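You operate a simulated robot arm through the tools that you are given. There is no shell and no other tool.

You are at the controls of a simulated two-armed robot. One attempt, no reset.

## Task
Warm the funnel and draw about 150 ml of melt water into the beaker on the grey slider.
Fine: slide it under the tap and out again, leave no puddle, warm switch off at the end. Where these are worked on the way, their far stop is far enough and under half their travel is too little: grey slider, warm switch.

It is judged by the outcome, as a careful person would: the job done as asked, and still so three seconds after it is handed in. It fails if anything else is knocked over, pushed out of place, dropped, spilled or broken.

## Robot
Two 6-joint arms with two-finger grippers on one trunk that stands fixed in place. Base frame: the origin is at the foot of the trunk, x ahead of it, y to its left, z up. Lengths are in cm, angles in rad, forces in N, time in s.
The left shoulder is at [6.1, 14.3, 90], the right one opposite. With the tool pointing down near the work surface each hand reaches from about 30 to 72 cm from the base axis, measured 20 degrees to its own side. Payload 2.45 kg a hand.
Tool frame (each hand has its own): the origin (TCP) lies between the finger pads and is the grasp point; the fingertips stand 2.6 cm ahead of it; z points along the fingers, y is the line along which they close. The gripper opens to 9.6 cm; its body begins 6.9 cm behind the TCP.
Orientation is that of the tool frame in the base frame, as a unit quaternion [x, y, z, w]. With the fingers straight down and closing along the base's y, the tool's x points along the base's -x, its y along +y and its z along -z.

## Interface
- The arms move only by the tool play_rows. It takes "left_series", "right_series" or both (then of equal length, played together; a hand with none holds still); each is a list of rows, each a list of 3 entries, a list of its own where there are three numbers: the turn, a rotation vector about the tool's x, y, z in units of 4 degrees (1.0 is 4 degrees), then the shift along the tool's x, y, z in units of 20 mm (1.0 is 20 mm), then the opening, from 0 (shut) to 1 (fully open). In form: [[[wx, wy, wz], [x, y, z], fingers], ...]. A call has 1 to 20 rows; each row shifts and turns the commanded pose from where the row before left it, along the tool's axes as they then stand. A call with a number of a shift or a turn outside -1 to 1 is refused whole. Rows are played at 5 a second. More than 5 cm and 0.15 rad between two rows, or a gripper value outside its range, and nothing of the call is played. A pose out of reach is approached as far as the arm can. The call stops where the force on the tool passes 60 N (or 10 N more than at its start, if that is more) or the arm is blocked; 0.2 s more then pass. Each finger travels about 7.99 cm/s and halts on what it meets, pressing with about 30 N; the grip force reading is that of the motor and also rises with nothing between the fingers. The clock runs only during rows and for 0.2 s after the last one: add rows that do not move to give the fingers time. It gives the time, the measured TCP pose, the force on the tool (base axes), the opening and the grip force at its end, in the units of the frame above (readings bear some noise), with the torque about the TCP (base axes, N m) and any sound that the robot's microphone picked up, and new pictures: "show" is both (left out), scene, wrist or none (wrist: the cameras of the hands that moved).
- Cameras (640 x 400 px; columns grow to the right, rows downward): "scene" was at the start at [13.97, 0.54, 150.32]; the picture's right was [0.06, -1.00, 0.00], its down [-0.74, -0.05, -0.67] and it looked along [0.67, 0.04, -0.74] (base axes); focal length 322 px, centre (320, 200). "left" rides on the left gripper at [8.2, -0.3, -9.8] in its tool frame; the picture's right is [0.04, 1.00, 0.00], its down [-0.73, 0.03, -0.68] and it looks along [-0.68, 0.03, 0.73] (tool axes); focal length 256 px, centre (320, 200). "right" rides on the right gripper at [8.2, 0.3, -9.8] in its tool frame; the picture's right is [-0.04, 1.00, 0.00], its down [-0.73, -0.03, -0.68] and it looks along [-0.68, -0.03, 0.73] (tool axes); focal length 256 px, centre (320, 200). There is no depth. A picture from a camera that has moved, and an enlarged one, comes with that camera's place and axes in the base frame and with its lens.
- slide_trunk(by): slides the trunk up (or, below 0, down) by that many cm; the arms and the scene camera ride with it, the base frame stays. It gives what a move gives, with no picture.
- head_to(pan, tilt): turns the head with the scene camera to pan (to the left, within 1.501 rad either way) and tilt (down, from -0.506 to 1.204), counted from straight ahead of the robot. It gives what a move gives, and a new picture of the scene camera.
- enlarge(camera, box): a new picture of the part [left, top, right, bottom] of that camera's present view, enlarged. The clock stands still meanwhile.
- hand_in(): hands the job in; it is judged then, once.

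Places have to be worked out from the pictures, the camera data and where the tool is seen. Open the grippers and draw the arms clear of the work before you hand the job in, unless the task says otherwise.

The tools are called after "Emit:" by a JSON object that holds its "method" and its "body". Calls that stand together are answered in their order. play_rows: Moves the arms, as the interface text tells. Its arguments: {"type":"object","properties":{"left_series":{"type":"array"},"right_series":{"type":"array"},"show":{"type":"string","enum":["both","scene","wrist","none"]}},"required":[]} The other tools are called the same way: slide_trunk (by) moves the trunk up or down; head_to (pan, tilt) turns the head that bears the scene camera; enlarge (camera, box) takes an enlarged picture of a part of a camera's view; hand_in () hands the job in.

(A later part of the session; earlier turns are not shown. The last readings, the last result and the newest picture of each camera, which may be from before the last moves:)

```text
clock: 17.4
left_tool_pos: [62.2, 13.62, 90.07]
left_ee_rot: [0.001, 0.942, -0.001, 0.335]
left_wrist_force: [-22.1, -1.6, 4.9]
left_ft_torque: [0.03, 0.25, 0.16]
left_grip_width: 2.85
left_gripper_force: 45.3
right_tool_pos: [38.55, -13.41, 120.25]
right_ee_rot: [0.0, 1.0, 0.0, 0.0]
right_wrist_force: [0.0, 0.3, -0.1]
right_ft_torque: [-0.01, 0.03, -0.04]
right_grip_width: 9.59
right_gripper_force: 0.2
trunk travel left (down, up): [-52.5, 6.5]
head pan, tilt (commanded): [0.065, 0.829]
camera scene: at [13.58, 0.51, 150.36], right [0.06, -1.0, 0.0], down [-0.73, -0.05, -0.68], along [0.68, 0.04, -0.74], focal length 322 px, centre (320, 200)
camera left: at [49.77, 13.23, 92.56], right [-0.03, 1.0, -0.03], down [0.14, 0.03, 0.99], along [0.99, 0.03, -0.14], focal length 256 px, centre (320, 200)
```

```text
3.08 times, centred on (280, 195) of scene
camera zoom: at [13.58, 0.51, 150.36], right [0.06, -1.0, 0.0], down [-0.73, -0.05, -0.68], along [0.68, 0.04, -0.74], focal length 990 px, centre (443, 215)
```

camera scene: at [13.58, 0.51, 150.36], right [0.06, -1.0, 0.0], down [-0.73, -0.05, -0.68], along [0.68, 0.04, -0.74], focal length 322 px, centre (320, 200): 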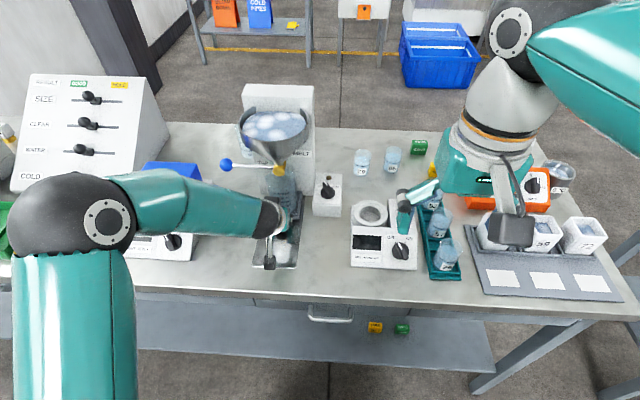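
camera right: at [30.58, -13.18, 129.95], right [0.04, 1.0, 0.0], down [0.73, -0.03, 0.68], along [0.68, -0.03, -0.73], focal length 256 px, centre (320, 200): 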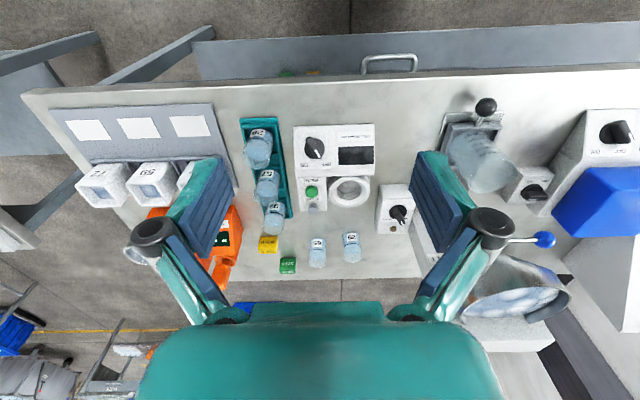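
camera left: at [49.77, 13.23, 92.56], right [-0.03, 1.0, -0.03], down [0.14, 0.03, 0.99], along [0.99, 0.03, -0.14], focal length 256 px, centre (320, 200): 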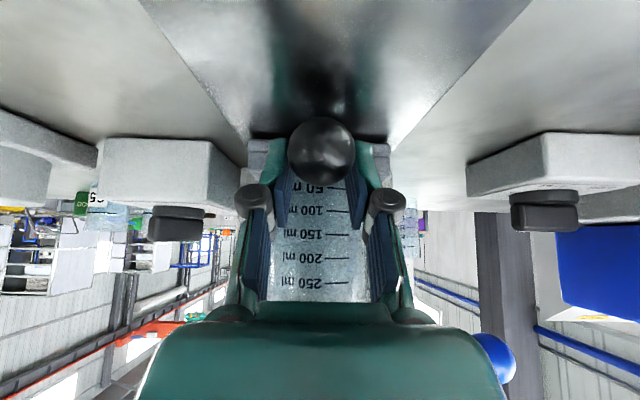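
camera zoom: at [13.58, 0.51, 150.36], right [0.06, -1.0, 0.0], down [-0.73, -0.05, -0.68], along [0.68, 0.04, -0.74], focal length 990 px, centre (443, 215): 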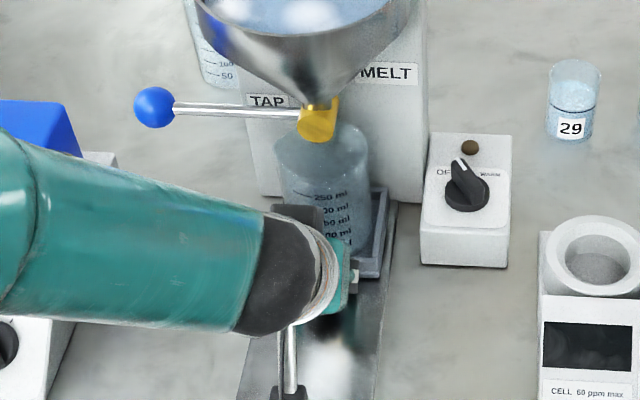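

The slider is at its far stop (−22 N reaction) with the beaker upright under the tap. I'll relax slightly, open the fingers, and back out along the tool axis.

Emit:
{"method": "play_rows", "body": {"left_series": [[[0, 0, 0], [0.1, 0, -0.08], 0.2], [[0, 0, 0], [0, 0, 0], 0.4], [[0, 0, 0], [0, 0, 0], 0.55], [[0, 0, 0], [0, 0, -0.3], 0.55], [[0, 0, 0], [0, 0, -0.8], 0.55], [[0, 0, 0], [0, 0, -1], 0.55], [[0, 0, 0], [0, 0, -1], 0.55], [[0, 0, 0], [0, 0, -1], 0.55], [[0, 0, 0], [0, 0, -1], 0.55], [[0, 0, 0], [0, 0, -1], 0.55], [[0, 0, 0], [0, 0, 0], 0.55]], "show": "both"}}

Emit:
{"method": "enlarge", "body": {"camera": "left", "box": [220, 40, 420, 240]}}

Emit:
{"method": "enlarge", "body": {"camera": "scene", "box": [220, 130, 340, 260]}}

```text
clock: 19.8
left_tool_pos: [54.69, 13.55, 99.43]
left_ee_rot: [0.001, 0.943, -0.001, 0.332]
left_wrist_force: [-0.5, 0.0, -0.3]
left_ft_torque: [-0.01, -0.01, 0.0]
left_grip_width: 5.27
left_gripper_force: 0.1
right_tool_pos: [38.94, -13.48, 120.17]
right_ee_rot: [0.0, 1.0, 0.0, -0.001]
right_wrist_force: [0.1, 0.4, 0.6]
right_ft_torque: [0.02, 0.02, -0.01]
right_grip_width: 9.57
right_gripper_force: 0.1
trunk travel left (down, up): [-52.5, 6.5]
head pan, tilt (commanded): [0.065, 0.829]
camera scene: at [14.03, 0.53, 150.31], right [0.06, -1.0, 0.0], down [-0.74, -0.05, -0.67], along [0.67, 0.04, -0.74], focal length 322 px, centre (320, 200)
camera left: at [42.18, 13.27, 101.91], right [-0.03, 1.0, -0.03], down [0.14, 0.03, 0.99], along [0.99, 0.02, -0.14], focal length 256 px, centre (320, 200)
```

scene: 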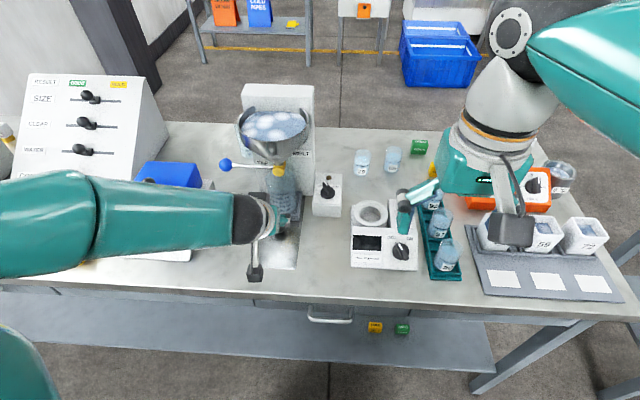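
left: 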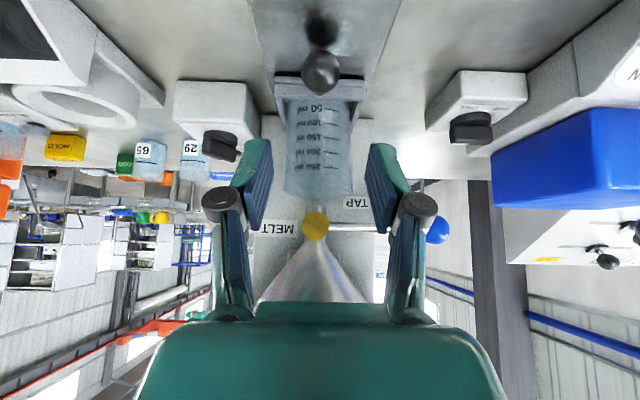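

```text
2.00 times, centred on (320, 140) of left
camera zoom: at [42.18, 13.27, 101.91], right [-0.03, 1.0, -0.03], down [0.14, 0.03, 0.99], along [0.99, 0.02, -0.14], focal length 512 px, centre (320, 320)
```

zoom: 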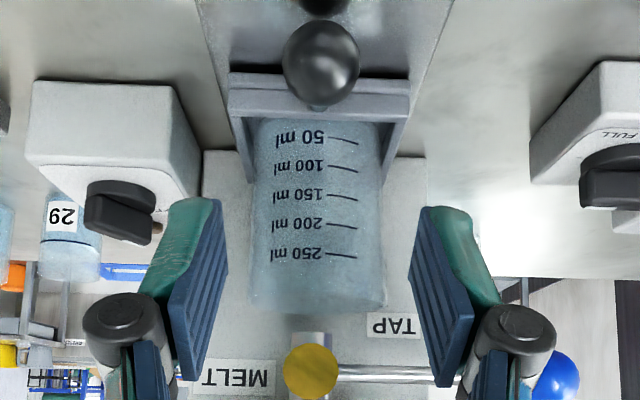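

```text
3.08 times, centred on (280, 195) of scene
camera zoom: at [14.03, 0.53, 150.31], right [0.06, -1.0, 0.0], down [-0.74, -0.05, -0.67], along [0.67, 0.04, -0.74], focal length 990 px, centre (443, 215)
```

zoom: 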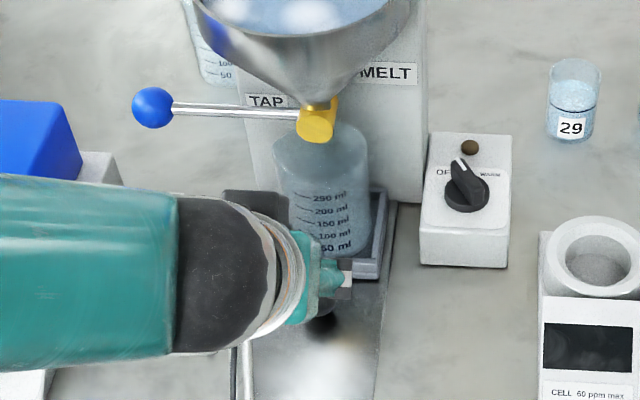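

The beaker sits squarely under the tap. The left hand now goes up and to the left, clear of everything and ready for the tap ball, while the right hand moves forward, still high, toward the warm switch.

Emit:
{"method": "play_rows", "body": {"left_series": [[[0, 0, 0], [-0.193, 0.657, -0.58], 0.5], [[0, 0, 0], [-0.193, 0.657, -0.58], 0.5], [[0, 0, 0], [-0.193, 0.657, -0.58], 0.5], [[0, 0, 0], [-0.193, 0.657, -0.58], 0.5], [[0, 0, 0], [-0.193, 0.657, -0.58], 0.5], [[0, 0, 0], [-0.193, 0.657, -0.58], 0.5], [[0, 0, 0], [-0.193, 0.657, -0.58], 0.5], [[0, 0, 0], [-0.193, 0.657, -0.58], 0.5], [[0, 0, 0], [-0.193, 0.657, -0.58], 0.5], [[0, 0, 0], [-0.193, 0.657, -0.58], 0.5], [[0, 0, 0], [-0.193, 0.657, -0.58], 0.5], [[0, 0, 0], [0, 0, 0], 0.5]], "right_series": [[[0, 0, 0], [-0.955, 0.43, 0.36], 0.5], [[0, 0, 0], [-0.955, 0.43, 0.36], 0.5], [[0, 0, 0], [-0.955, 0.43, 0.36], 0.5], [[0, 0, 0], [-0.955, 0.43, 0.36], 0.5], [[0, 0, 0], [-0.955, 0.43, 0.36], 0.5], [[0, 0, 0], [-0.955, 0.43, 0.36], 0.5], [[0, 0, 0], [-0.955, 0.43, 0.36], 0.5], [[0, 0, 0], [-0.955, 0.43, 0.36], 0.5], [[0, 0, 0], [-0.955, 0.43, 0.36], 0.5], [[0, 0, 0], [-0.955, 0.43, 0.36], 0.5], [[0, 0, 0], [-0.955, 0.43, 0.36], 0.5], [[0, 0, 0], [0, 0, 0], 0.5]], "show": "both"}}

```text
clock: 22.4
left_tool_pos: [49.99, 28.09, 111.94]
left_ee_rot: [0.0, 0.943, -0.001, 0.333]
left_wrist_force: [-0.4, -0.4, -0.1]
left_ft_torque: [0.01, -0.02, 0.02]
left_grip_width: 4.82
left_gripper_force: 0.1
right_tool_pos: [58.81, -4.32, 112.31]
right_ee_rot: [0.0, 1.0, 0.001, -0.001]
right_wrist_force: [0.3, 0.0, 0.4]
right_ft_torque: [-0.01, 0.01, -0.01]
right_grip_width: 4.79
right_gripper_force: 0.0
right hand out of reach, approached as far as the arm can: row 11
trunk travel left (down, up): [-52.5, 6.5]
head pan, tilt (commanded): [0.065, 0.829]
camera scene: at [14.02, 0.56, 150.32], right [0.06, -1.0, 0.0], down [-0.74, -0.05, -0.67], along [0.67, 0.04, -0.74], focal length 322 px, centre (320, 200)
camera right: at [50.44, -4.11, 122.18], right [0.04, 1.0, 0.0], down [0.73, -0.03, 0.68], along [0.68, -0.03, -0.74], focal length 256 px, centre (320, 200)
camera left: at [37.55, 27.78, 114.51], right [-0.03, 1.0, -0.03], down [0.14, 0.03, 0.99], along [0.99, 0.03, -0.14], focal length 256 px, centre (320, 200)
```

scene: 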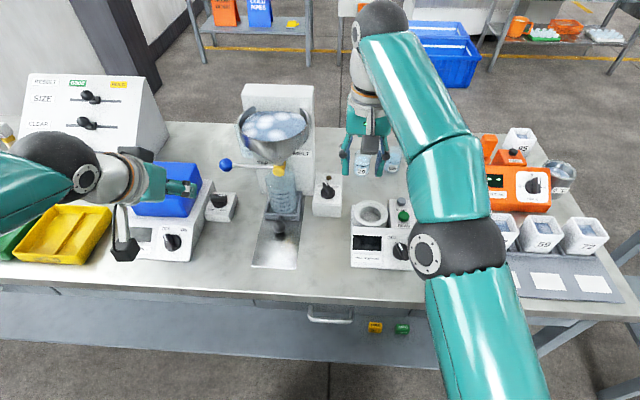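
right: 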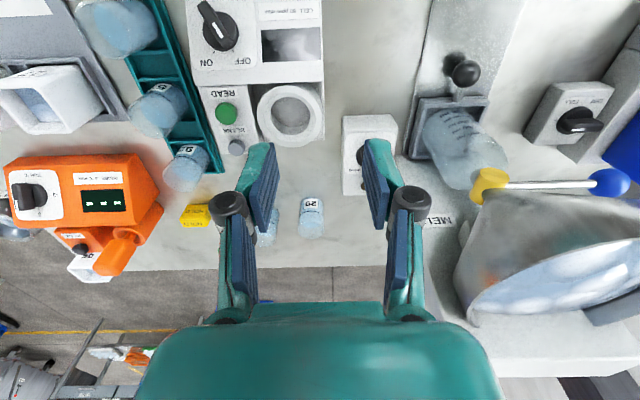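
left: 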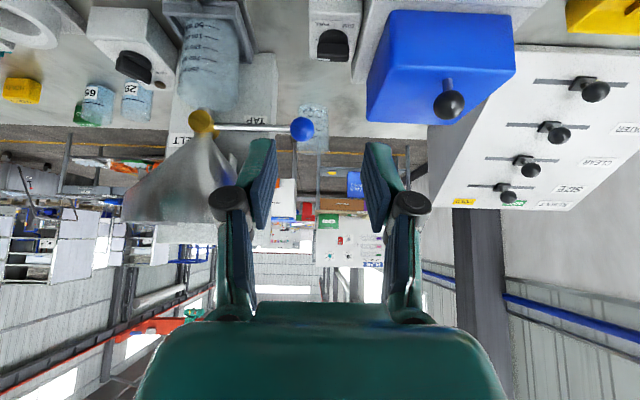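

The right arm is near its reach limit with the tool straight down. I'll twist and tilt it toward the knob's bar while descending, and start rolling the left hand so its fingers can close front-to-back on the tap lever.

Emit:
{"method": "play_rows", "body": {"left_series": [[[0, 0, 1], [0, 0, 0], 0.5], [[0, 0, 1], [0, 0, 0], 0.5], [[0, 0, 1], [0, 0, 0], 0.5], [[0, 0, 1], [0, 0, 0], 0.5], [[0, 0, 1], [0, 0, 0], 0.5], [[0, 0, 1], [0, 0, 0], 0.5], [[0, 0, 1], [0, 0, 0], 0.5], [[0, 0, 1], [0, 0, 0], 0.5], [[0, 0, 1], [0, 0, 0], 0.5], [[0, 0, 1], [0, 0, 0], 0.5], [[0, 0, 1], [0, 0, 0], 0.5], [[0, 0, 1], [0, 0, 0], 0.5], [[0, 0, 0], [0, 0, 0], 0.5]], "right_series": [[[0, 0, -1], [0, 0, 0.5], 0.5], [[0, 0, -1], [0, 0, 0.5], 0.5], [[0, 0, -1], [0, 0, 0.5], 0.5], [[0, 0, -1], [0, 0, 0.5], 0.5], [[0, 0, -1], [0, 0, 0.5], 0.5], [[0, 0, -1], [0, 0, 0.5], 0.5], [[0, -1, 0], [0, 0, 0.5], 0.5], [[0, -1, 0], [0, 0, 0.5], 0.5], [[0, -1, 0], [0, 0, 0.5], 0.5], [[0, -1, 0], [0, 0, 0.5], 0.5], [[0, -1, 0], [0, 0, 0.5], 0.5], [[0, -1, 0], [0, 0, 0.5], 0.5], [[0, 0, 0], [0, 0, 0], 0.5]], "show": "both"}}

```text
clock: 25.2
left_tool_pos: [49.84, 28.12, 112.12]
left_ee_rot: [0.385, 0.861, 0.135, 0.304]
left_wrist_force: [0.3, 0.0, 0.2]
left_ft_torque: [0.0, -0.03, -0.01]
left_grip_width: 4.77
left_gripper_force: 0.0
right_tool_pos: [59.76, -4.0, 100.48]
right_ee_rot: [-0.204, 0.957, 0.044, 0.203]
right_wrist_force: [0.5, 1.4, 0.4]
right_ft_torque: [0.0, 0.0, -0.06]
right_grip_width: 4.83
right_gripper_force: 0.0
trunk travel left (down, up): [-52.5, 6.5]
head pan, tilt (commanded): [0.065, 0.829]
camera scene: at [13.98, 0.55, 150.32], right [0.06, -1.0, 0.0], down [-0.74, -0.05, -0.67], along [0.67, 0.04, -0.74], focal length 322 px, centre (320, 200)
camera right: at [49.01, -8.39, 106.21], right [-0.37, 0.93, 0.02], down [0.37, 0.13, 0.92], along [0.85, 0.35, -0.39], focal length 256 px, centre (320, 200)
camera left: at [39.39, 33.89, 116.09], right [0.56, 0.7, 0.45], down [-0.03, -0.52, 0.85], along [0.83, -0.49, -0.27], focal length 256 px, centre (320, 200)
```

scene: 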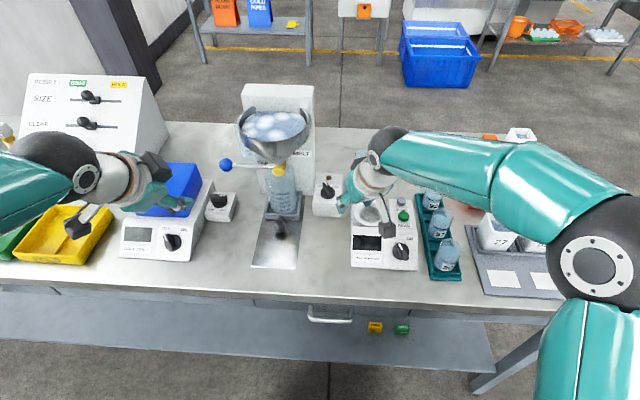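
right: 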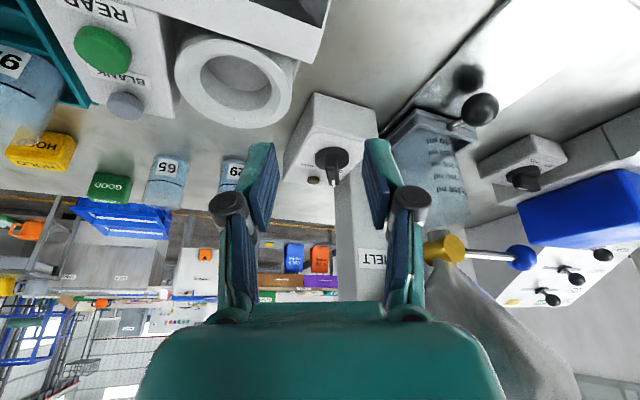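
left: 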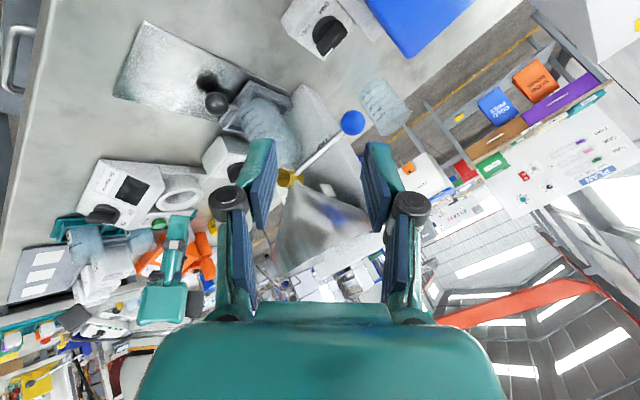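

Both wrists took the turns. I'll zoom in on the warm knob from the right camera to refine its place and bar direction.

Emit:
{"method": "enlarge", "body": {"camera": "right", "box": [270, 90, 400, 200]}}

Emit:
{"method": "enlarge", "body": {"camera": "scene", "box": [290, 160, 400, 260]}}

```text
3.64 times, centred on (335, 145) of right
camera zoom: at [49.01, -8.39, 106.21], right [-0.37, 0.93, 0.02], down [0.37, 0.13, 0.92], along [0.85, 0.35, -0.39], focal length 931 px, centre (266, 400)
```

zoom: 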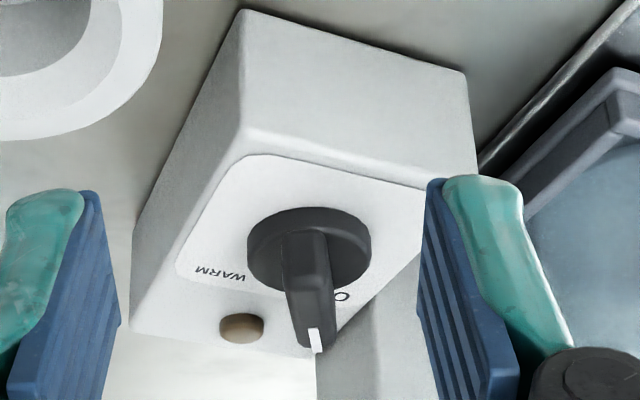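

```text
4.00 times, centred on (345, 210) of scene
camera zoom: at [13.98, 0.55, 150.32], right [0.06, -1.0, 0.0], down [-0.74, -0.05, -0.67], along [0.67, 0.04, -0.74], focal length 1286 px, centre (220, 160)
```

zoom: 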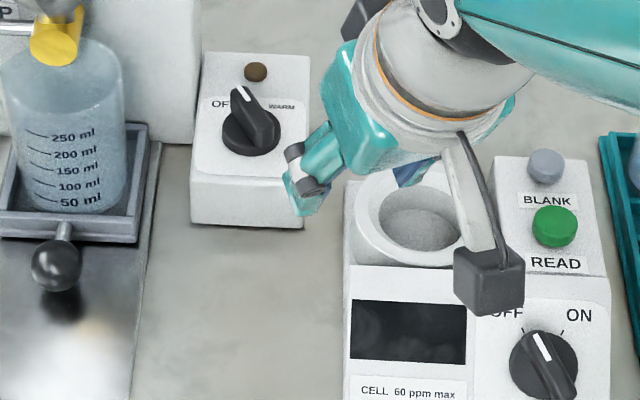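

From both views, the knob centre is about [70.6, 2.0], its disk top is at z≈90.7, and the bar top is at ≈92.9 pointing about 28° left of forward. I'll move the right hand above it along the tool axis.

Emit:
{"method": "play_rows", "body": {"left_series": [[[0, 0, 1], [0, 0, 0], 0.5], [[0, 0, 1], [0, 0, 0], 0.5], [[0, 0, 1], [0, 0, 0], 0.5], [[0, 0, 1], [0, 0, 0], 0.5], [[0, 0, 1], [0, 0, 0], 0.5], [[0, 0, 1], [0, 0, 0], 0.5], [[0, 0, 1], [0, 0, 0], 0.5]], "right_series": [[[0, 0, -1], [-0.784, 0.106, 0.39], 0.45], [[0, 0, 0], [-0.784, 0.106, 0.39], 0.45], [[0, 0, 0], [-0.784, 0.106, 0.39], 0.45], [[0, 0, 0], [-0.784, 0.106, 0.39], 0.45], [[0, 0, 0], [-0.784, 0.106, 0.39], 0.45], [[0, 0, 0], [0, 0, 0], 0.45], [[0, 0, 0], [0, 0, 0], 0.45]], "show": "both"}}

Emit:
{"method": "enlarge", "body": {"camera": "right", "box": [220, 60, 420, 220]}}

Emit:
{"method": "enlarge", "body": {"camera": "scene", "box": [280, 140, 390, 240]}}

```text
clock: 26.8
left_tool_pos: [49.92, 27.9, 112.02]
left_ee_rot: [0.581, 0.742, 0.204, 0.263]
left_wrist_force: [0.0, 0.3, -0.4]
left_ft_torque: [0.04, -0.03, -0.03]
left_grip_width: 4.79
left_gripper_force: 0.0
right_tool_pos: [67.05, 0.8, 100.04]
right_ee_rot: [-0.237, 0.949, 0.037, 0.204]
right_wrist_force: [-0.4, -1.0, -0.3]
right_ft_torque: [0.01, 0.02, 0.05]
right_grip_width: 4.33
right_gripper_force: 0.1
trunk travel left (down, up): [-52.5, 6.5]
head pan, tilt (commanded): [0.065, 0.829]
camera scene: at [14.01, 0.55, 150.32], right [0.06, -1.0, 0.0], down [-0.74, -0.05, -0.67], along [0.67, 0.04, -0.74], focal length 322 px, centre (320, 200)
camera right: at [56.56, -4.07, 105.81], right [-0.43, 0.9, -0.01], down [0.35, 0.18, 0.92], along [0.83, 0.39, -0.4], focal length 256 px, centre (320, 200)
camera left: at [42.08, 35.86, 118.21], right [0.75, 0.28, 0.6], down [-0.27, -0.7, 0.66], along [0.61, -0.65, -0.45], focal length 256 px, centre (320, 200)
```

scene: 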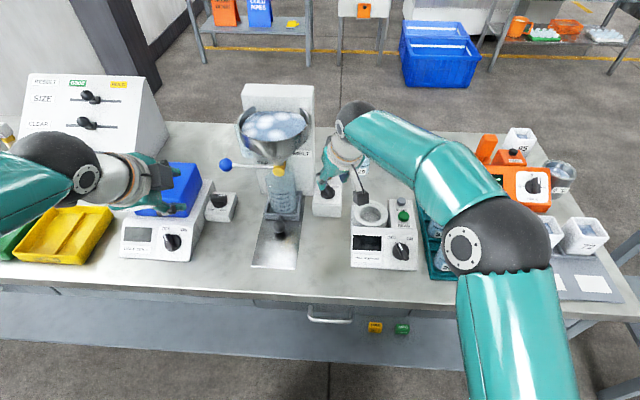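
right: 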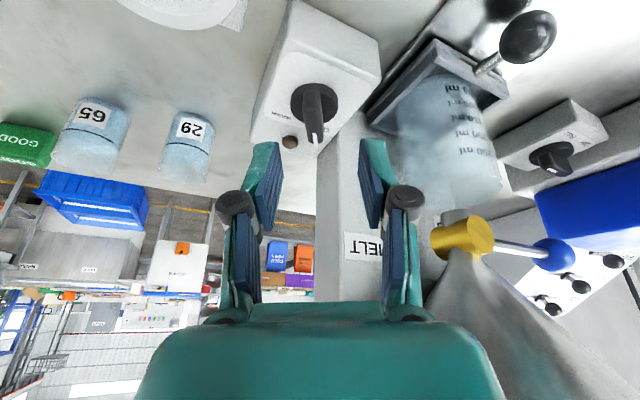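
left: 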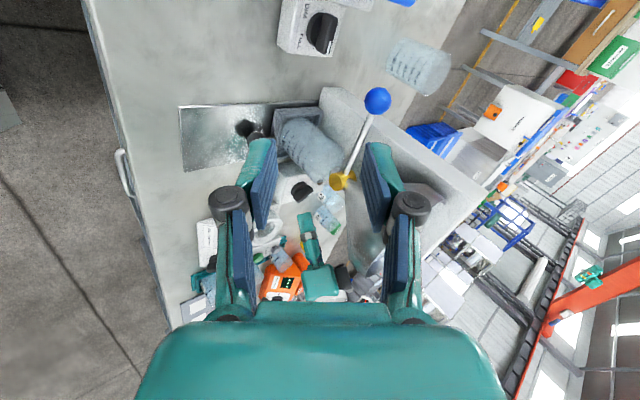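

```text
2.50 times, centred on (320, 140) of right
camera zoom: at [56.56, -4.07, 105.81], right [-0.43, 0.9, -0.01], down [0.35, 0.18, 0.92], along [0.83, 0.39, -0.4], focal length 640 px, centre (320, 350)
```

zoom: 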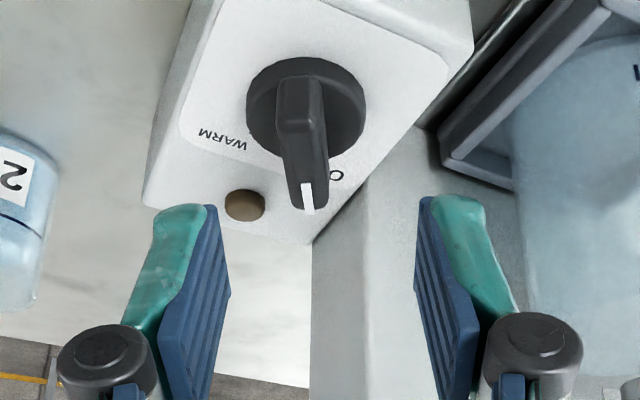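

```text
4.00 times, centred on (335, 190) of scene
camera zoom: at [14.01, 0.55, 150.32], right [0.06, -1.0, 0.0], down [-0.74, -0.05, -0.67], along [0.67, 0.04, -0.74], focal length 1286 px, centre (260, 240)
```

zoom: 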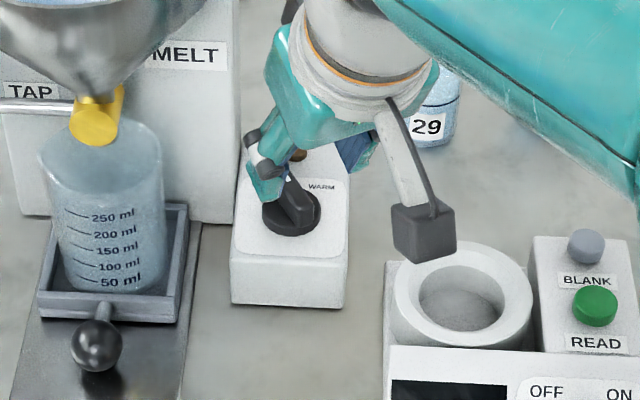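

The bar lies between the fingers and lined up with them. I'll descend around it and close.

Emit:
{"method": "play_rows", "body": {"right_series": [[[0, 0, 0], [-0.02, -0.042, 0.66], 0.4], [[0, 0, 0], [-0.02, -0.042, 0.66], 0.4], [[0, 0, 0], [-0.02, -0.042, 0.66], 0.4], [[0, 0, 0], [-0.02, -0.042, 0.66], 0.4], [[0, 0, 0], [-0.02, -0.042, 0.66], 0.4], [[0, 0, 0], [0, 0, 0], 0.4]], "show": "both"}}

Emit:
{"method": "enlarge", "body": {"camera": "right", "box": [220, 100, 420, 260]}}

Emit:
{"method": "enlarge", "body": {"camera": "scene", "box": [290, 150, 380, 230]}}

```text
clock: 28.2
left_tool_pos: [49.87, 27.91, 112.08]
left_ee_rot: [0.581, 0.743, 0.204, 0.263]
left_wrist_force: [0.1, -0.2, 0.2]
left_ft_torque: [-0.02, 0.01, -0.03]
left_grip_width: 4.81
left_gripper_force: 0.1
right_tool_pos: [69.83, 1.65, 94.29]
right_ee_rot: [-0.236, 0.949, 0.037, 0.204]
right_wrist_force: [-0.4, -0.1, 0.3]
right_ft_torque: [0.01, 0.01, -0.02]
right_grip_width: 3.86
right_gripper_force: 0.1
trunk travel left (down, up): [-52.5, 6.5]
head pan, tilt (commanded): [0.065, 0.829]
camera scene: at [13.96, 0.54, 150.32], right [0.06, -1.0, 0.0], down [-0.74, -0.05, -0.67], along [0.67, 0.04, -0.74], focal length 322 px, centre (320, 200)
camera right: at [59.34, -3.24, 99.87], right [-0.43, 0.9, -0.01], down [0.35, 0.18, 0.92], along [0.83, 0.39, -0.39], focal length 256 px, centre (320, 200)
```

scene: 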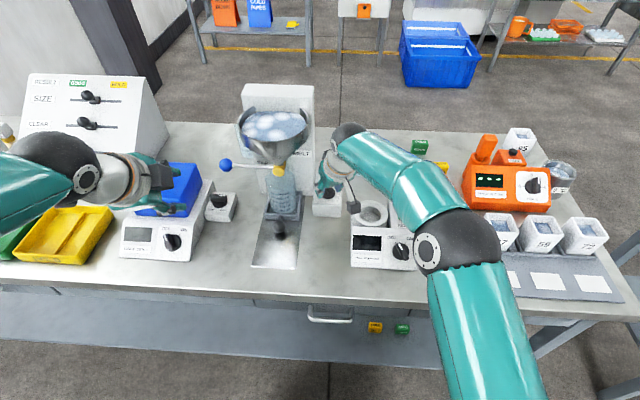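
right: 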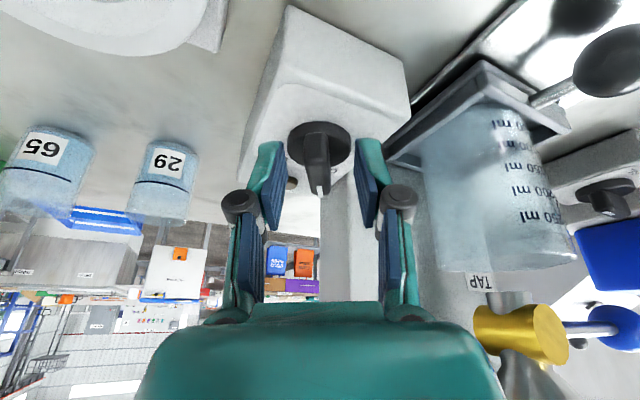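

```text
2.50 times, centred on (320, 180) of right
camera zoom: at [59.34, -3.24, 99.87], right [-0.43, 0.9, -0.01], down [0.35, 0.18, 0.92], along [0.83, 0.39, -0.39], focal length 640 px, centre (320, 250)
```

zoom: 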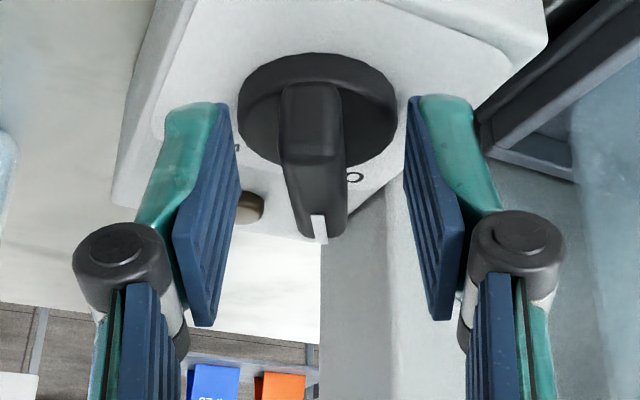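

```text
5.00 times, centred on (335, 190) of scene
camera zoom: at [13.96, 0.54, 150.32], right [0.06, -1.0, 0.0], down [-0.74, -0.05, -0.67], along [0.67, 0.04, -0.74], focal length 1608 px, centre (245, 250)
```

zoom: 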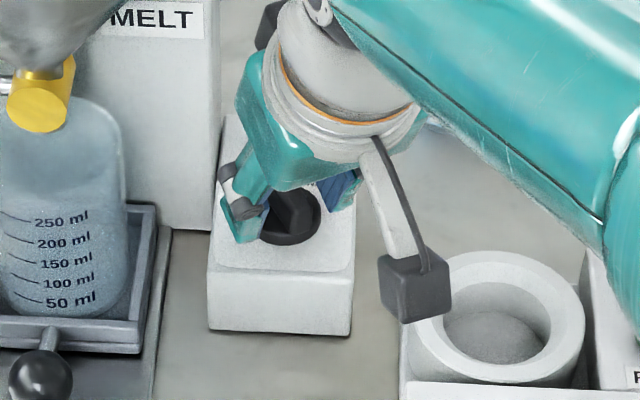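

The knob is centred between the fingers with the tips about 1 cm above its disk. I'll lower slightly and close on the bar.

Emit:
{"method": "play_rows", "body": {"right_series": [[[0, 0, 0], [0, 0, 0.2], 0.4], [[0, 0, 0], [0, 0, 0], 0.3], [[0, 0, 0], [0, 0, 0], 0.2], [[0, 0, 0], [0, 0, 0], 0.1], [[0, 0, 0], [0, 0, 0], 0.05], [[0, 0, 0], [0, 0, 0], 0.05]], "show": "wrist"}}

Emit:
{"method": "enlarge", "body": {"camera": "right", "box": [220, 100, 420, 260]}}

```text
clock: 29.6
left_tool_pos: [49.53, 27.9, 112.18]
left_ee_rot: [0.581, 0.742, 0.206, 0.264]
left_wrist_force: [-0.2, 0.3, 0.2]
left_ft_torque: [0.01, -0.01, -0.04]
left_grip_width: 4.81
left_gripper_force: 0.0
right_tool_pos: [69.81, 1.59, 94.2]
right_ee_rot: [-0.236, 0.948, 0.037, 0.209]
right_wrist_force: [-4.3, -7.6, 25.6]
right_ft_torque: [-0.05, 0.71, -0.04]
right_grip_width: 1.31
right_gripper_force: 40.2
trunk travel left (down, up): [-52.5, 6.5]
head pan, tilt (commanded): [0.065, 0.829]
camera right: at [59.34, -3.3, 99.88], right [-0.43, 0.9, -0.01], down [0.34, 0.18, 0.92], along [0.83, 0.39, -0.39], focal length 256 px, centre (320, 200)
```

right: 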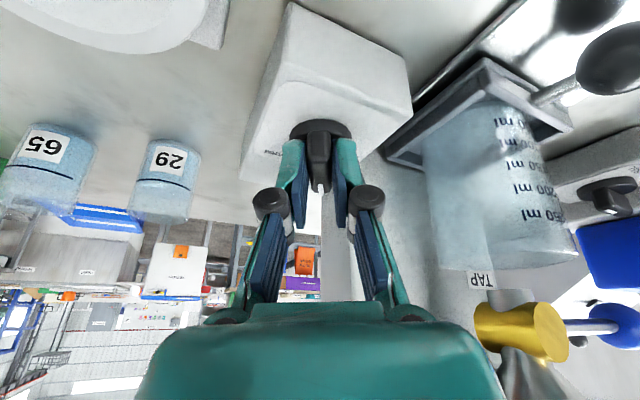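

```text
2.50 times, centred on (320, 180) of right
camera zoom: at [59.34, -3.3, 99.88], right [-0.43, 0.9, -0.01], down [0.34, 0.18, 0.92], along [0.83, 0.39, -0.39], focal length 640 px, centre (320, 250)
```

zoom: 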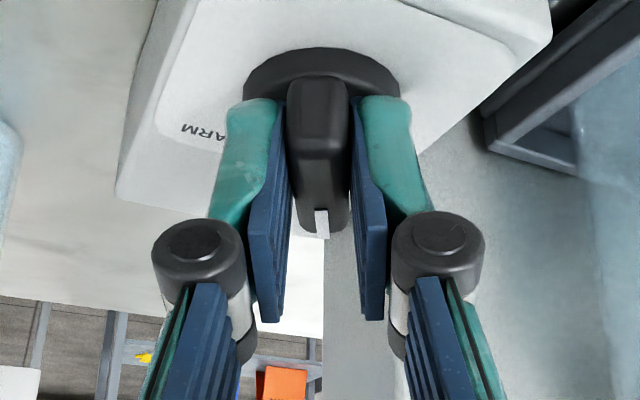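

The bar is gripped (1.31 cm), but the tips press on the disk (25 N up). I'll ease up a little, then twist clockwise about 32° and look at the reading.

Emit:
{"method": "play_rows", "body": {"right_series": [[[0, 0, 0], [0, 0, -0.15], 0.05], [[0, 0, 0], [0, 0, 0], 0.05], [[0.2, 0, 0.957], [0, 0.016, 0], 0.05], [[0.2, 0, 0.957], [0, 0.016, 0], 0.05], [[0.2, 0, 0.957], [0, 0.016, 0], 0.05], [[0.2, 0, 0.957], [0, 0.016, 0], 0.05], [[0.2, 0, 0.957], [0, 0.016, 0], 0.05], [[0.2, 0, 0.957], [0, 0.016, 0], 0.05], [[0.2, 0, 0.957], [0, 0.016, 0], 0.05], [[0.2, 0, 0.957], [0, 0.016, 0], 0.05], [[0, 0, 0], [0, 0, 0], 0.05]], "show": "both"}}

Emit:
{"method": "enlarge", "body": {"camera": "right", "box": [220, 100, 420, 260]}}

Emit:
{"method": "enlarge", "body": {"camera": "scene", "box": [270, 130, 380, 230]}}

```text
clock: 32.0
left_tool_pos: [49.81, 28.12, 112.07]
left_ee_rot: [0.581, 0.742, 0.204, 0.263]
left_wrist_force: [-0.1, 0.4, -0.6]
left_ft_torque: [0.0, -0.03, -0.02]
left_grip_width: 4.82
left_gripper_force: 0.1
right_tool_pos: [69.79, 2.15, 94.42]
right_ee_rot: [0.035, 0.978, 0.038, 0.203]
right_wrist_force: [8.7, 4.8, 18.3]
right_ft_torque: [-1.0, -0.54, 0.04]
right_grip_width: 1.38
right_gripper_force: 40.2
trunk travel left (down, up): [-52.5, 6.5]
head pan, tilt (commanded): [0.065, 0.829]
camera scene: at [13.87, 0.62, 150.34], right [0.06, -1.0, 0.0], down [-0.74, -0.05, -0.68], along [0.67, 0.04, -0.74], focal length 322 px, centre (320, 200)
camera right: at [58.29, 2.44, 100.15], right [0.09, 0.99, 0.1], down [0.4, -0.13, 0.91], along [0.91, -0.04, -0.41], focal length 256 px, centre (320, 200)
```

scene: 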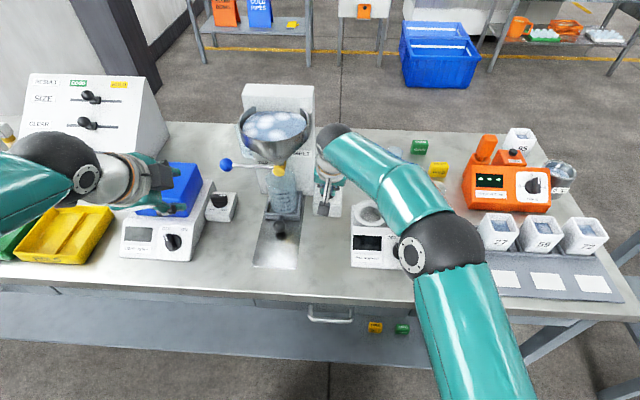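
right: 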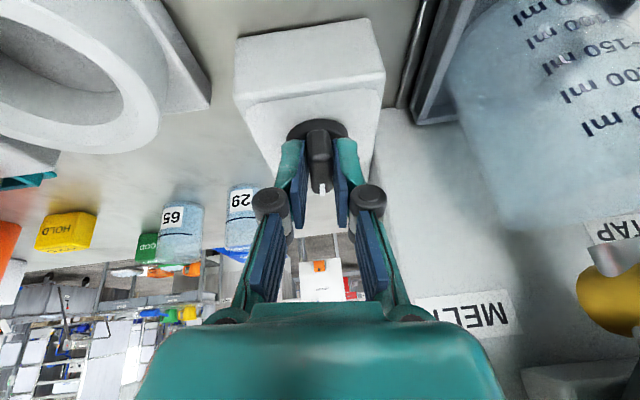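

```text
2.50 times, centred on (320, 180) of right
camera zoom: at [58.29, 2.44, 100.15], right [0.09, 0.99, 0.1], down [0.4, -0.13, 0.91], along [0.91, -0.04, -0.41], focal length 640 px, centre (320, 250)
```

zoom: 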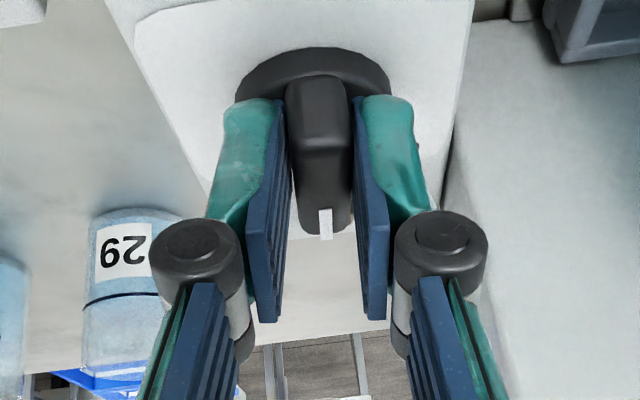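

```text
4.00 times, centred on (325, 180) of scene
camera zoom: at [13.87, 0.62, 150.34], right [0.06, -1.0, 0.0], down [-0.74, -0.05, -0.68], along [0.67, 0.04, -0.74], focal length 1286 px, centre (300, 280)
```

zoom: 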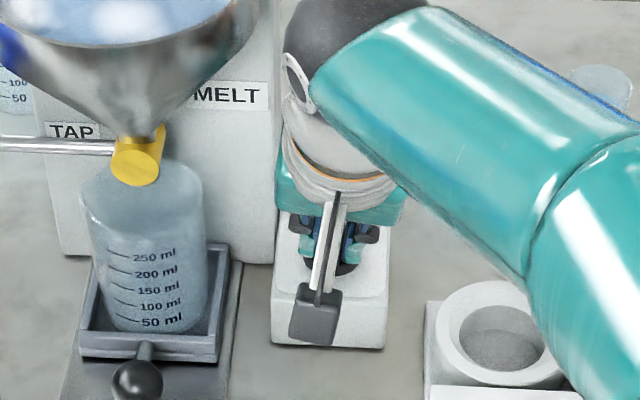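

The knob follows the hand and is about mid-travel (bar pointing straight ahead). I'll keep twisting toward WARM.

Emit:
{"method": "play_rows", "body": {"right_series": [[[0.2, 0, 0.957], [0, 0.016, -0.05], 0.05], [[0.2, 0, 0.957], [0, 0.016, -0.03], 0.05], [[0.2, 0, 0.957], [0, 0.016, 0], 0.05], [[0.2, 0, 0.957], [0, 0.016, 0], 0.05], [[0.2, 0, 0.957], [0, 0.016, 0], 0.05], [[0.2, 0, 0.957], [0, 0.016, 0], 0.05], [[0, 0, 0], [0, 0, 0], 0.05]], "show": "both"}}

Emit:
{"method": "enlarge", "body": {"camera": "right", "box": [220, 100, 420, 260]}}

Emit:
{"method": "enlarge", "body": {"camera": "scene", "box": [220, 60, 380, 230]}}

```text
clock: 33.6
left_tool_pos: [49.9, 28.1, 112.07]
left_ee_rot: [0.58, 0.743, 0.204, 0.264]
left_wrist_force: [-0.4, 0.5, 0.0]
left_ft_torque: [-0.01, 0.03, -0.01]
left_grip_width: 4.81
left_gripper_force: 0.0
right_tool_pos: [69.82, 2.47, 94.35]
right_ee_rot: [0.236, 0.952, 0.037, 0.189]
right_wrist_force: [12.2, 14.5, 15.2]
right_ft_torque: [-0.63, -0.39, 0.15]
right_grip_width: 1.5
right_gripper_force: 41.6
trunk travel left (down, up): [-52.5, 6.5]
head pan, tilt (commanded): [0.065, 0.829]
camera scene: at [13.96, 0.76, 150.33], right [0.06, -1.0, 0.0], down [-0.74, -0.05, -0.67], along [0.67, 0.04, -0.74], focal length 322 px, centre (320, 200)
camera right: at [59.47, 6.63, 100.76], right [0.47, 0.87, 0.17], down [0.33, -0.35, 0.88], along [0.82, -0.35, -0.45], focal length 256 px, centre (320, 200)
```

scene: 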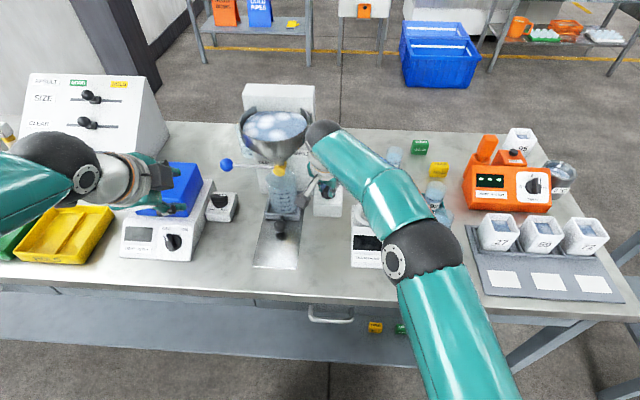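
right: 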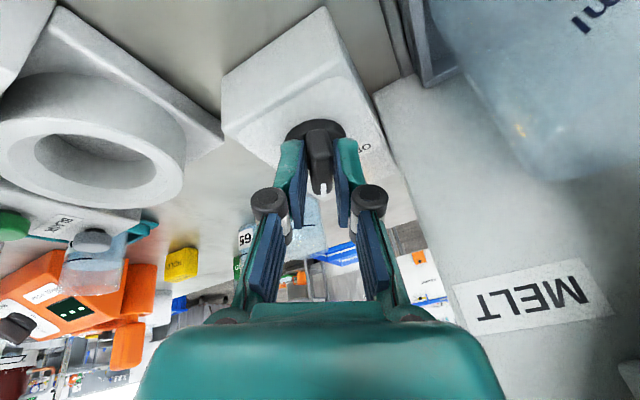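

```text
2.50 times, centred on (320, 180) of right
camera zoom: at [59.47, 6.63, 100.76], right [0.47, 0.87, 0.17], down [0.33, -0.35, 0.88], along [0.82, -0.35, -0.45], focal length 640 px, centre (320, 250)
```

zoom: 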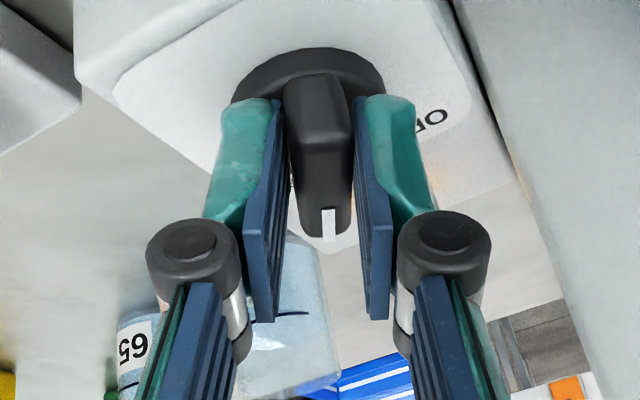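

```text
2.35 times, centred on (300, 145) of scene
camera zoom: at [13.96, 0.76, 150.33], right [0.06, -1.0, 0.0], down [-0.74, -0.05, -0.67], along [0.67, 0.04, -0.74], focal length 757 px, centre (367, 329)
```

zoom: 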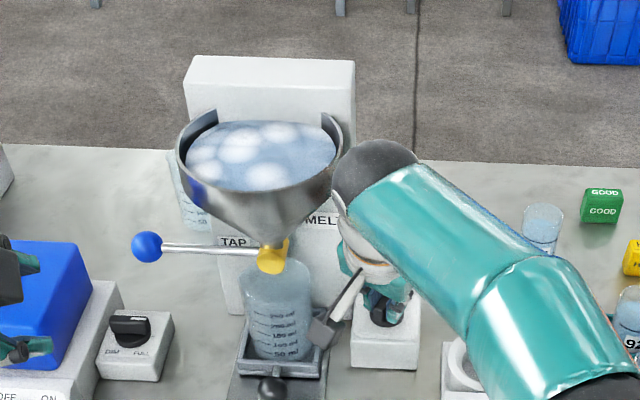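

The bar is about 26° toward WARM, and an amber glint on the beaker suggests the lamp has lit. I'll twist a bit further about the tool axis only, to reach the stop without swinging the wrist nearer the funnel.

Emit:
{"method": "play_rows", "body": {"right_series": [[[0, 0, 1], [0, 0, 0], 0.05], [[0, 0, 1], [0, 0, 0], 0.05], [[0, 0, 0], [0, 0, 0], 0.05]], "show": "both"}}

Emit:
{"method": "enlarge", "body": {"camera": "right", "box": [220, 100, 420, 260]}}

Emit:
{"method": "enlarge", "body": {"camera": "scene", "box": [220, 60, 380, 230]}}

```text
clock: 34.4
left_tool_pos: [49.81, 28.1, 112.05]
left_ee_rot: [0.58, 0.743, 0.203, 0.265]
left_wrist_force: [-0.4, -0.3, 0.3]
left_ft_torque: [-0.02, 0.02, -0.01]
left_grip_width: 4.81
left_gripper_force: 0.2
right_tool_pos: [69.8, 2.51, 94.48]
right_ee_rot: [0.302, 0.933, 0.05, 0.188]
right_wrist_force: [10.8, 16.2, 15.6]
right_ft_torque: [-0.53, -0.11, 1.13]
right_grip_width: 1.65
right_gripper_force: 42.6
trunk travel left (down, up): [-52.5, 6.5]
head pan, tilt (commanded): [0.065, 0.829]
camera scene: at [13.95, 0.77, 150.33], right [0.06, -1.0, 0.0], down [-0.74, -0.05, -0.67], along [0.67, 0.04, -0.74], focal length 322 px, centre (320, 200)
camera right: at [60.04, 7.6, 100.99], right [0.57, 0.79, 0.22], down [0.28, -0.44, 0.86], along [0.77, -0.43, -0.47], focal length 256 px, centre (320, 200)
```

scene: 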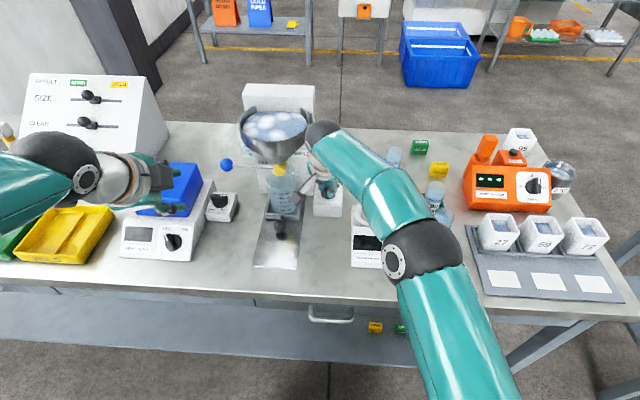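
right: 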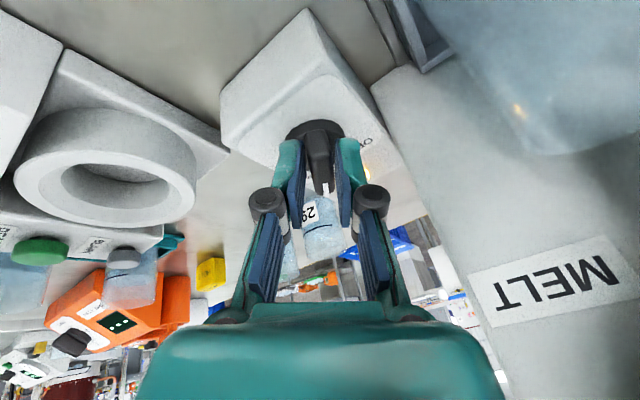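

```text
2.50 times, centred on (320, 180) of right
camera zoom: at [60.04, 7.6, 100.99], right [0.57, 0.79, 0.22], down [0.28, -0.44, 0.86], along [0.77, -0.43, -0.47], focal length 640 px, centre (320, 250)
```

zoom: 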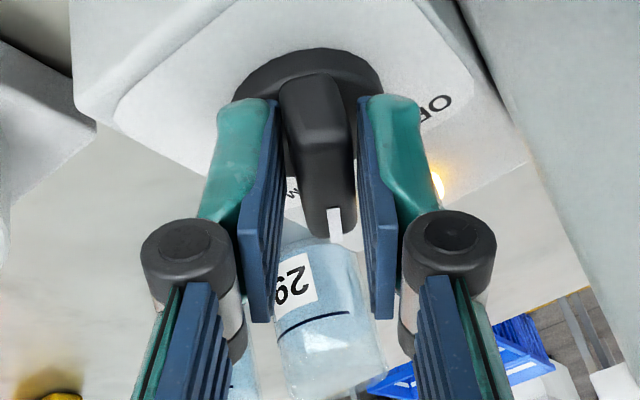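

```text
2.35 times, centred on (300, 145) of scene
camera zoom: at [13.95, 0.77, 150.33], right [0.06, -1.0, 0.0], down [-0.74, -0.05, -0.67], along [0.67, 0.04, -0.74], focal length 757 px, centre (367, 329)
```

zoom: 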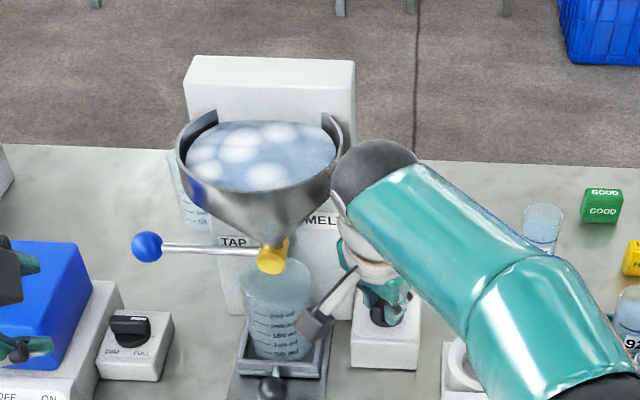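

The amber lamp is lit and the torque shows the knob at its WARM stop. I'll release it, lift clear and move the right hand back and to the right, away from the funnel.

Emit:
{"method": "play_rows", "body": {"right_series": [[[0, 0, 0], [0, 0, 0], 0.2], [[0, 0, 0], [0, 0, 0], 0.4], [[0, 0, 0], [0, 0, 0], 0.4], [[0, 0, 0], [0, 0, -0.7], 0.4], [[0, 0, 0], [0, 0, -0.9], 0.4], [[0, 0, 0], [-0.477, -0.913, -0.94], 0.4], [[0, 0, 0], [-0.477, -0.913, -0.94], 0.4], [[0, 0, 0], [-0.477, -0.913, -0.94], 0.4], [[0, 0, 0], [0, 0, 0], 0.4]], "left_series": [[[0, 0, 1], [0, 0, 0], 0.4], [[0, 0, 1], [0, 0, 0], 0.4], [[0, 0, 1], [0, 0, 0], 0.4], [[0.8, 0, 0], [0, 0, 0], 0.4], [[0.8, 0, 0], [0, 0, 0], 0.4], [[0.8, 0, 0], [0, 0, 0], 0.4], [[0.8, 0, 0], [0, 0, 0], 0.4], [[0, 0, 0], [0, 0, 0], 0.4], [[0, 0, 0], [0, 0, 0], 0.4]], "show": "both"}}

Emit:
{"method": "enlarge", "body": {"camera": "scene", "box": [200, 60, 360, 260]}}

```text
clock: 36.4
left_tool_pos: [49.92, 27.87, 112.06]
left_ee_rot: [0.678, 0.699, 0.153, 0.166]
left_wrist_force: [-0.3, -0.7, -0.2]
left_ft_torque: [0.0, 0.0, 0.02]
left_grip_width: 3.83
left_gripper_force: 0.1
right_tool_pos: [65.64, -3.79, 102.31]
right_ee_rot: [0.302, 0.934, 0.048, 0.184]
right_wrist_force: [-0.2, 0.7, 0.0]
right_ft_torque: [0.04, 0.01, 0.02]
right_grip_width: 3.82
right_gripper_force: 0.0
trunk travel left (down, up): [-52.5, 6.5]
head pan, tilt (commanded): [0.065, 0.829]
camera scene: at [14.06, 0.57, 150.31], right [0.06, -1.0, 0.0], down [-0.74, -0.05, -0.67], along [0.67, 0.04, -0.74], focal length 322 px, centre (320, 200)
camera right: at [55.95, 1.32, 108.89], right [0.58, 0.79, 0.21], down [0.28, -0.44, 0.86], along [0.77, -0.43, -0.47], focal length 256 px, centre (320, 200)
camera left: at [45.24, 36.23, 120.45], right [0.9, 0.07, 0.44], down [-0.25, -0.73, 0.64], along [0.36, -0.68, -0.63], focal length 256 px, centre (320, 200)
```

scene: 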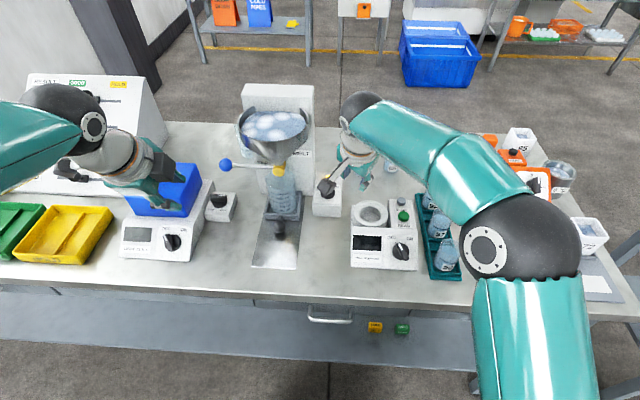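
right: 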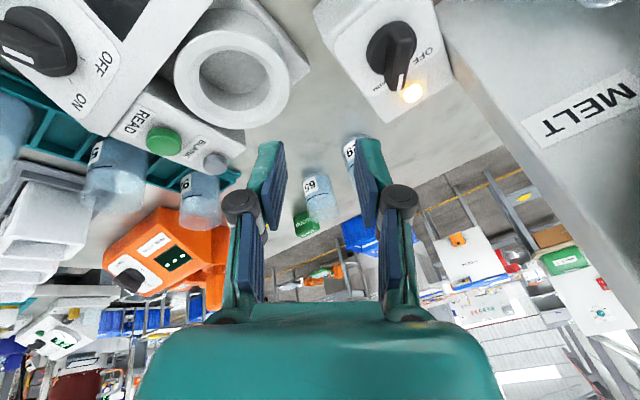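
left: 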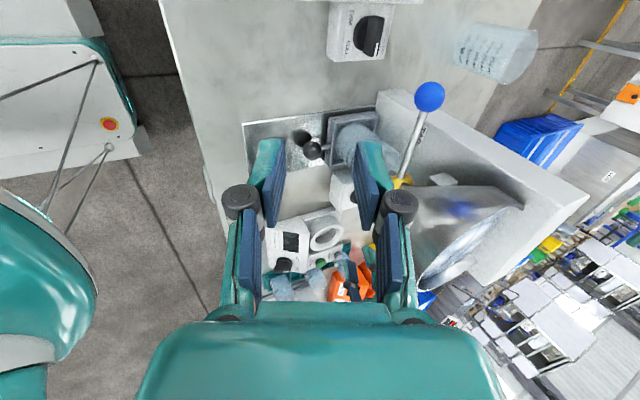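

```text
2.00 times, centred on (280, 160) of scene
camera zoom: at [14.06, 0.57, 150.31], right [0.06, -1.0, 0.0], down [-0.74, -0.05, -0.67], along [0.67, 0.04, -0.74], focal length 643 px, centre (400, 280)
```

zoom: 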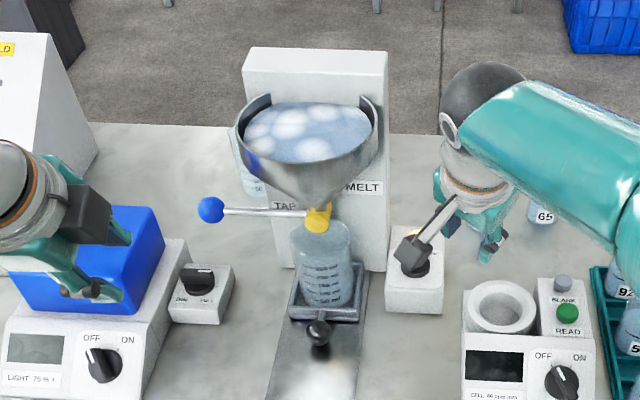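

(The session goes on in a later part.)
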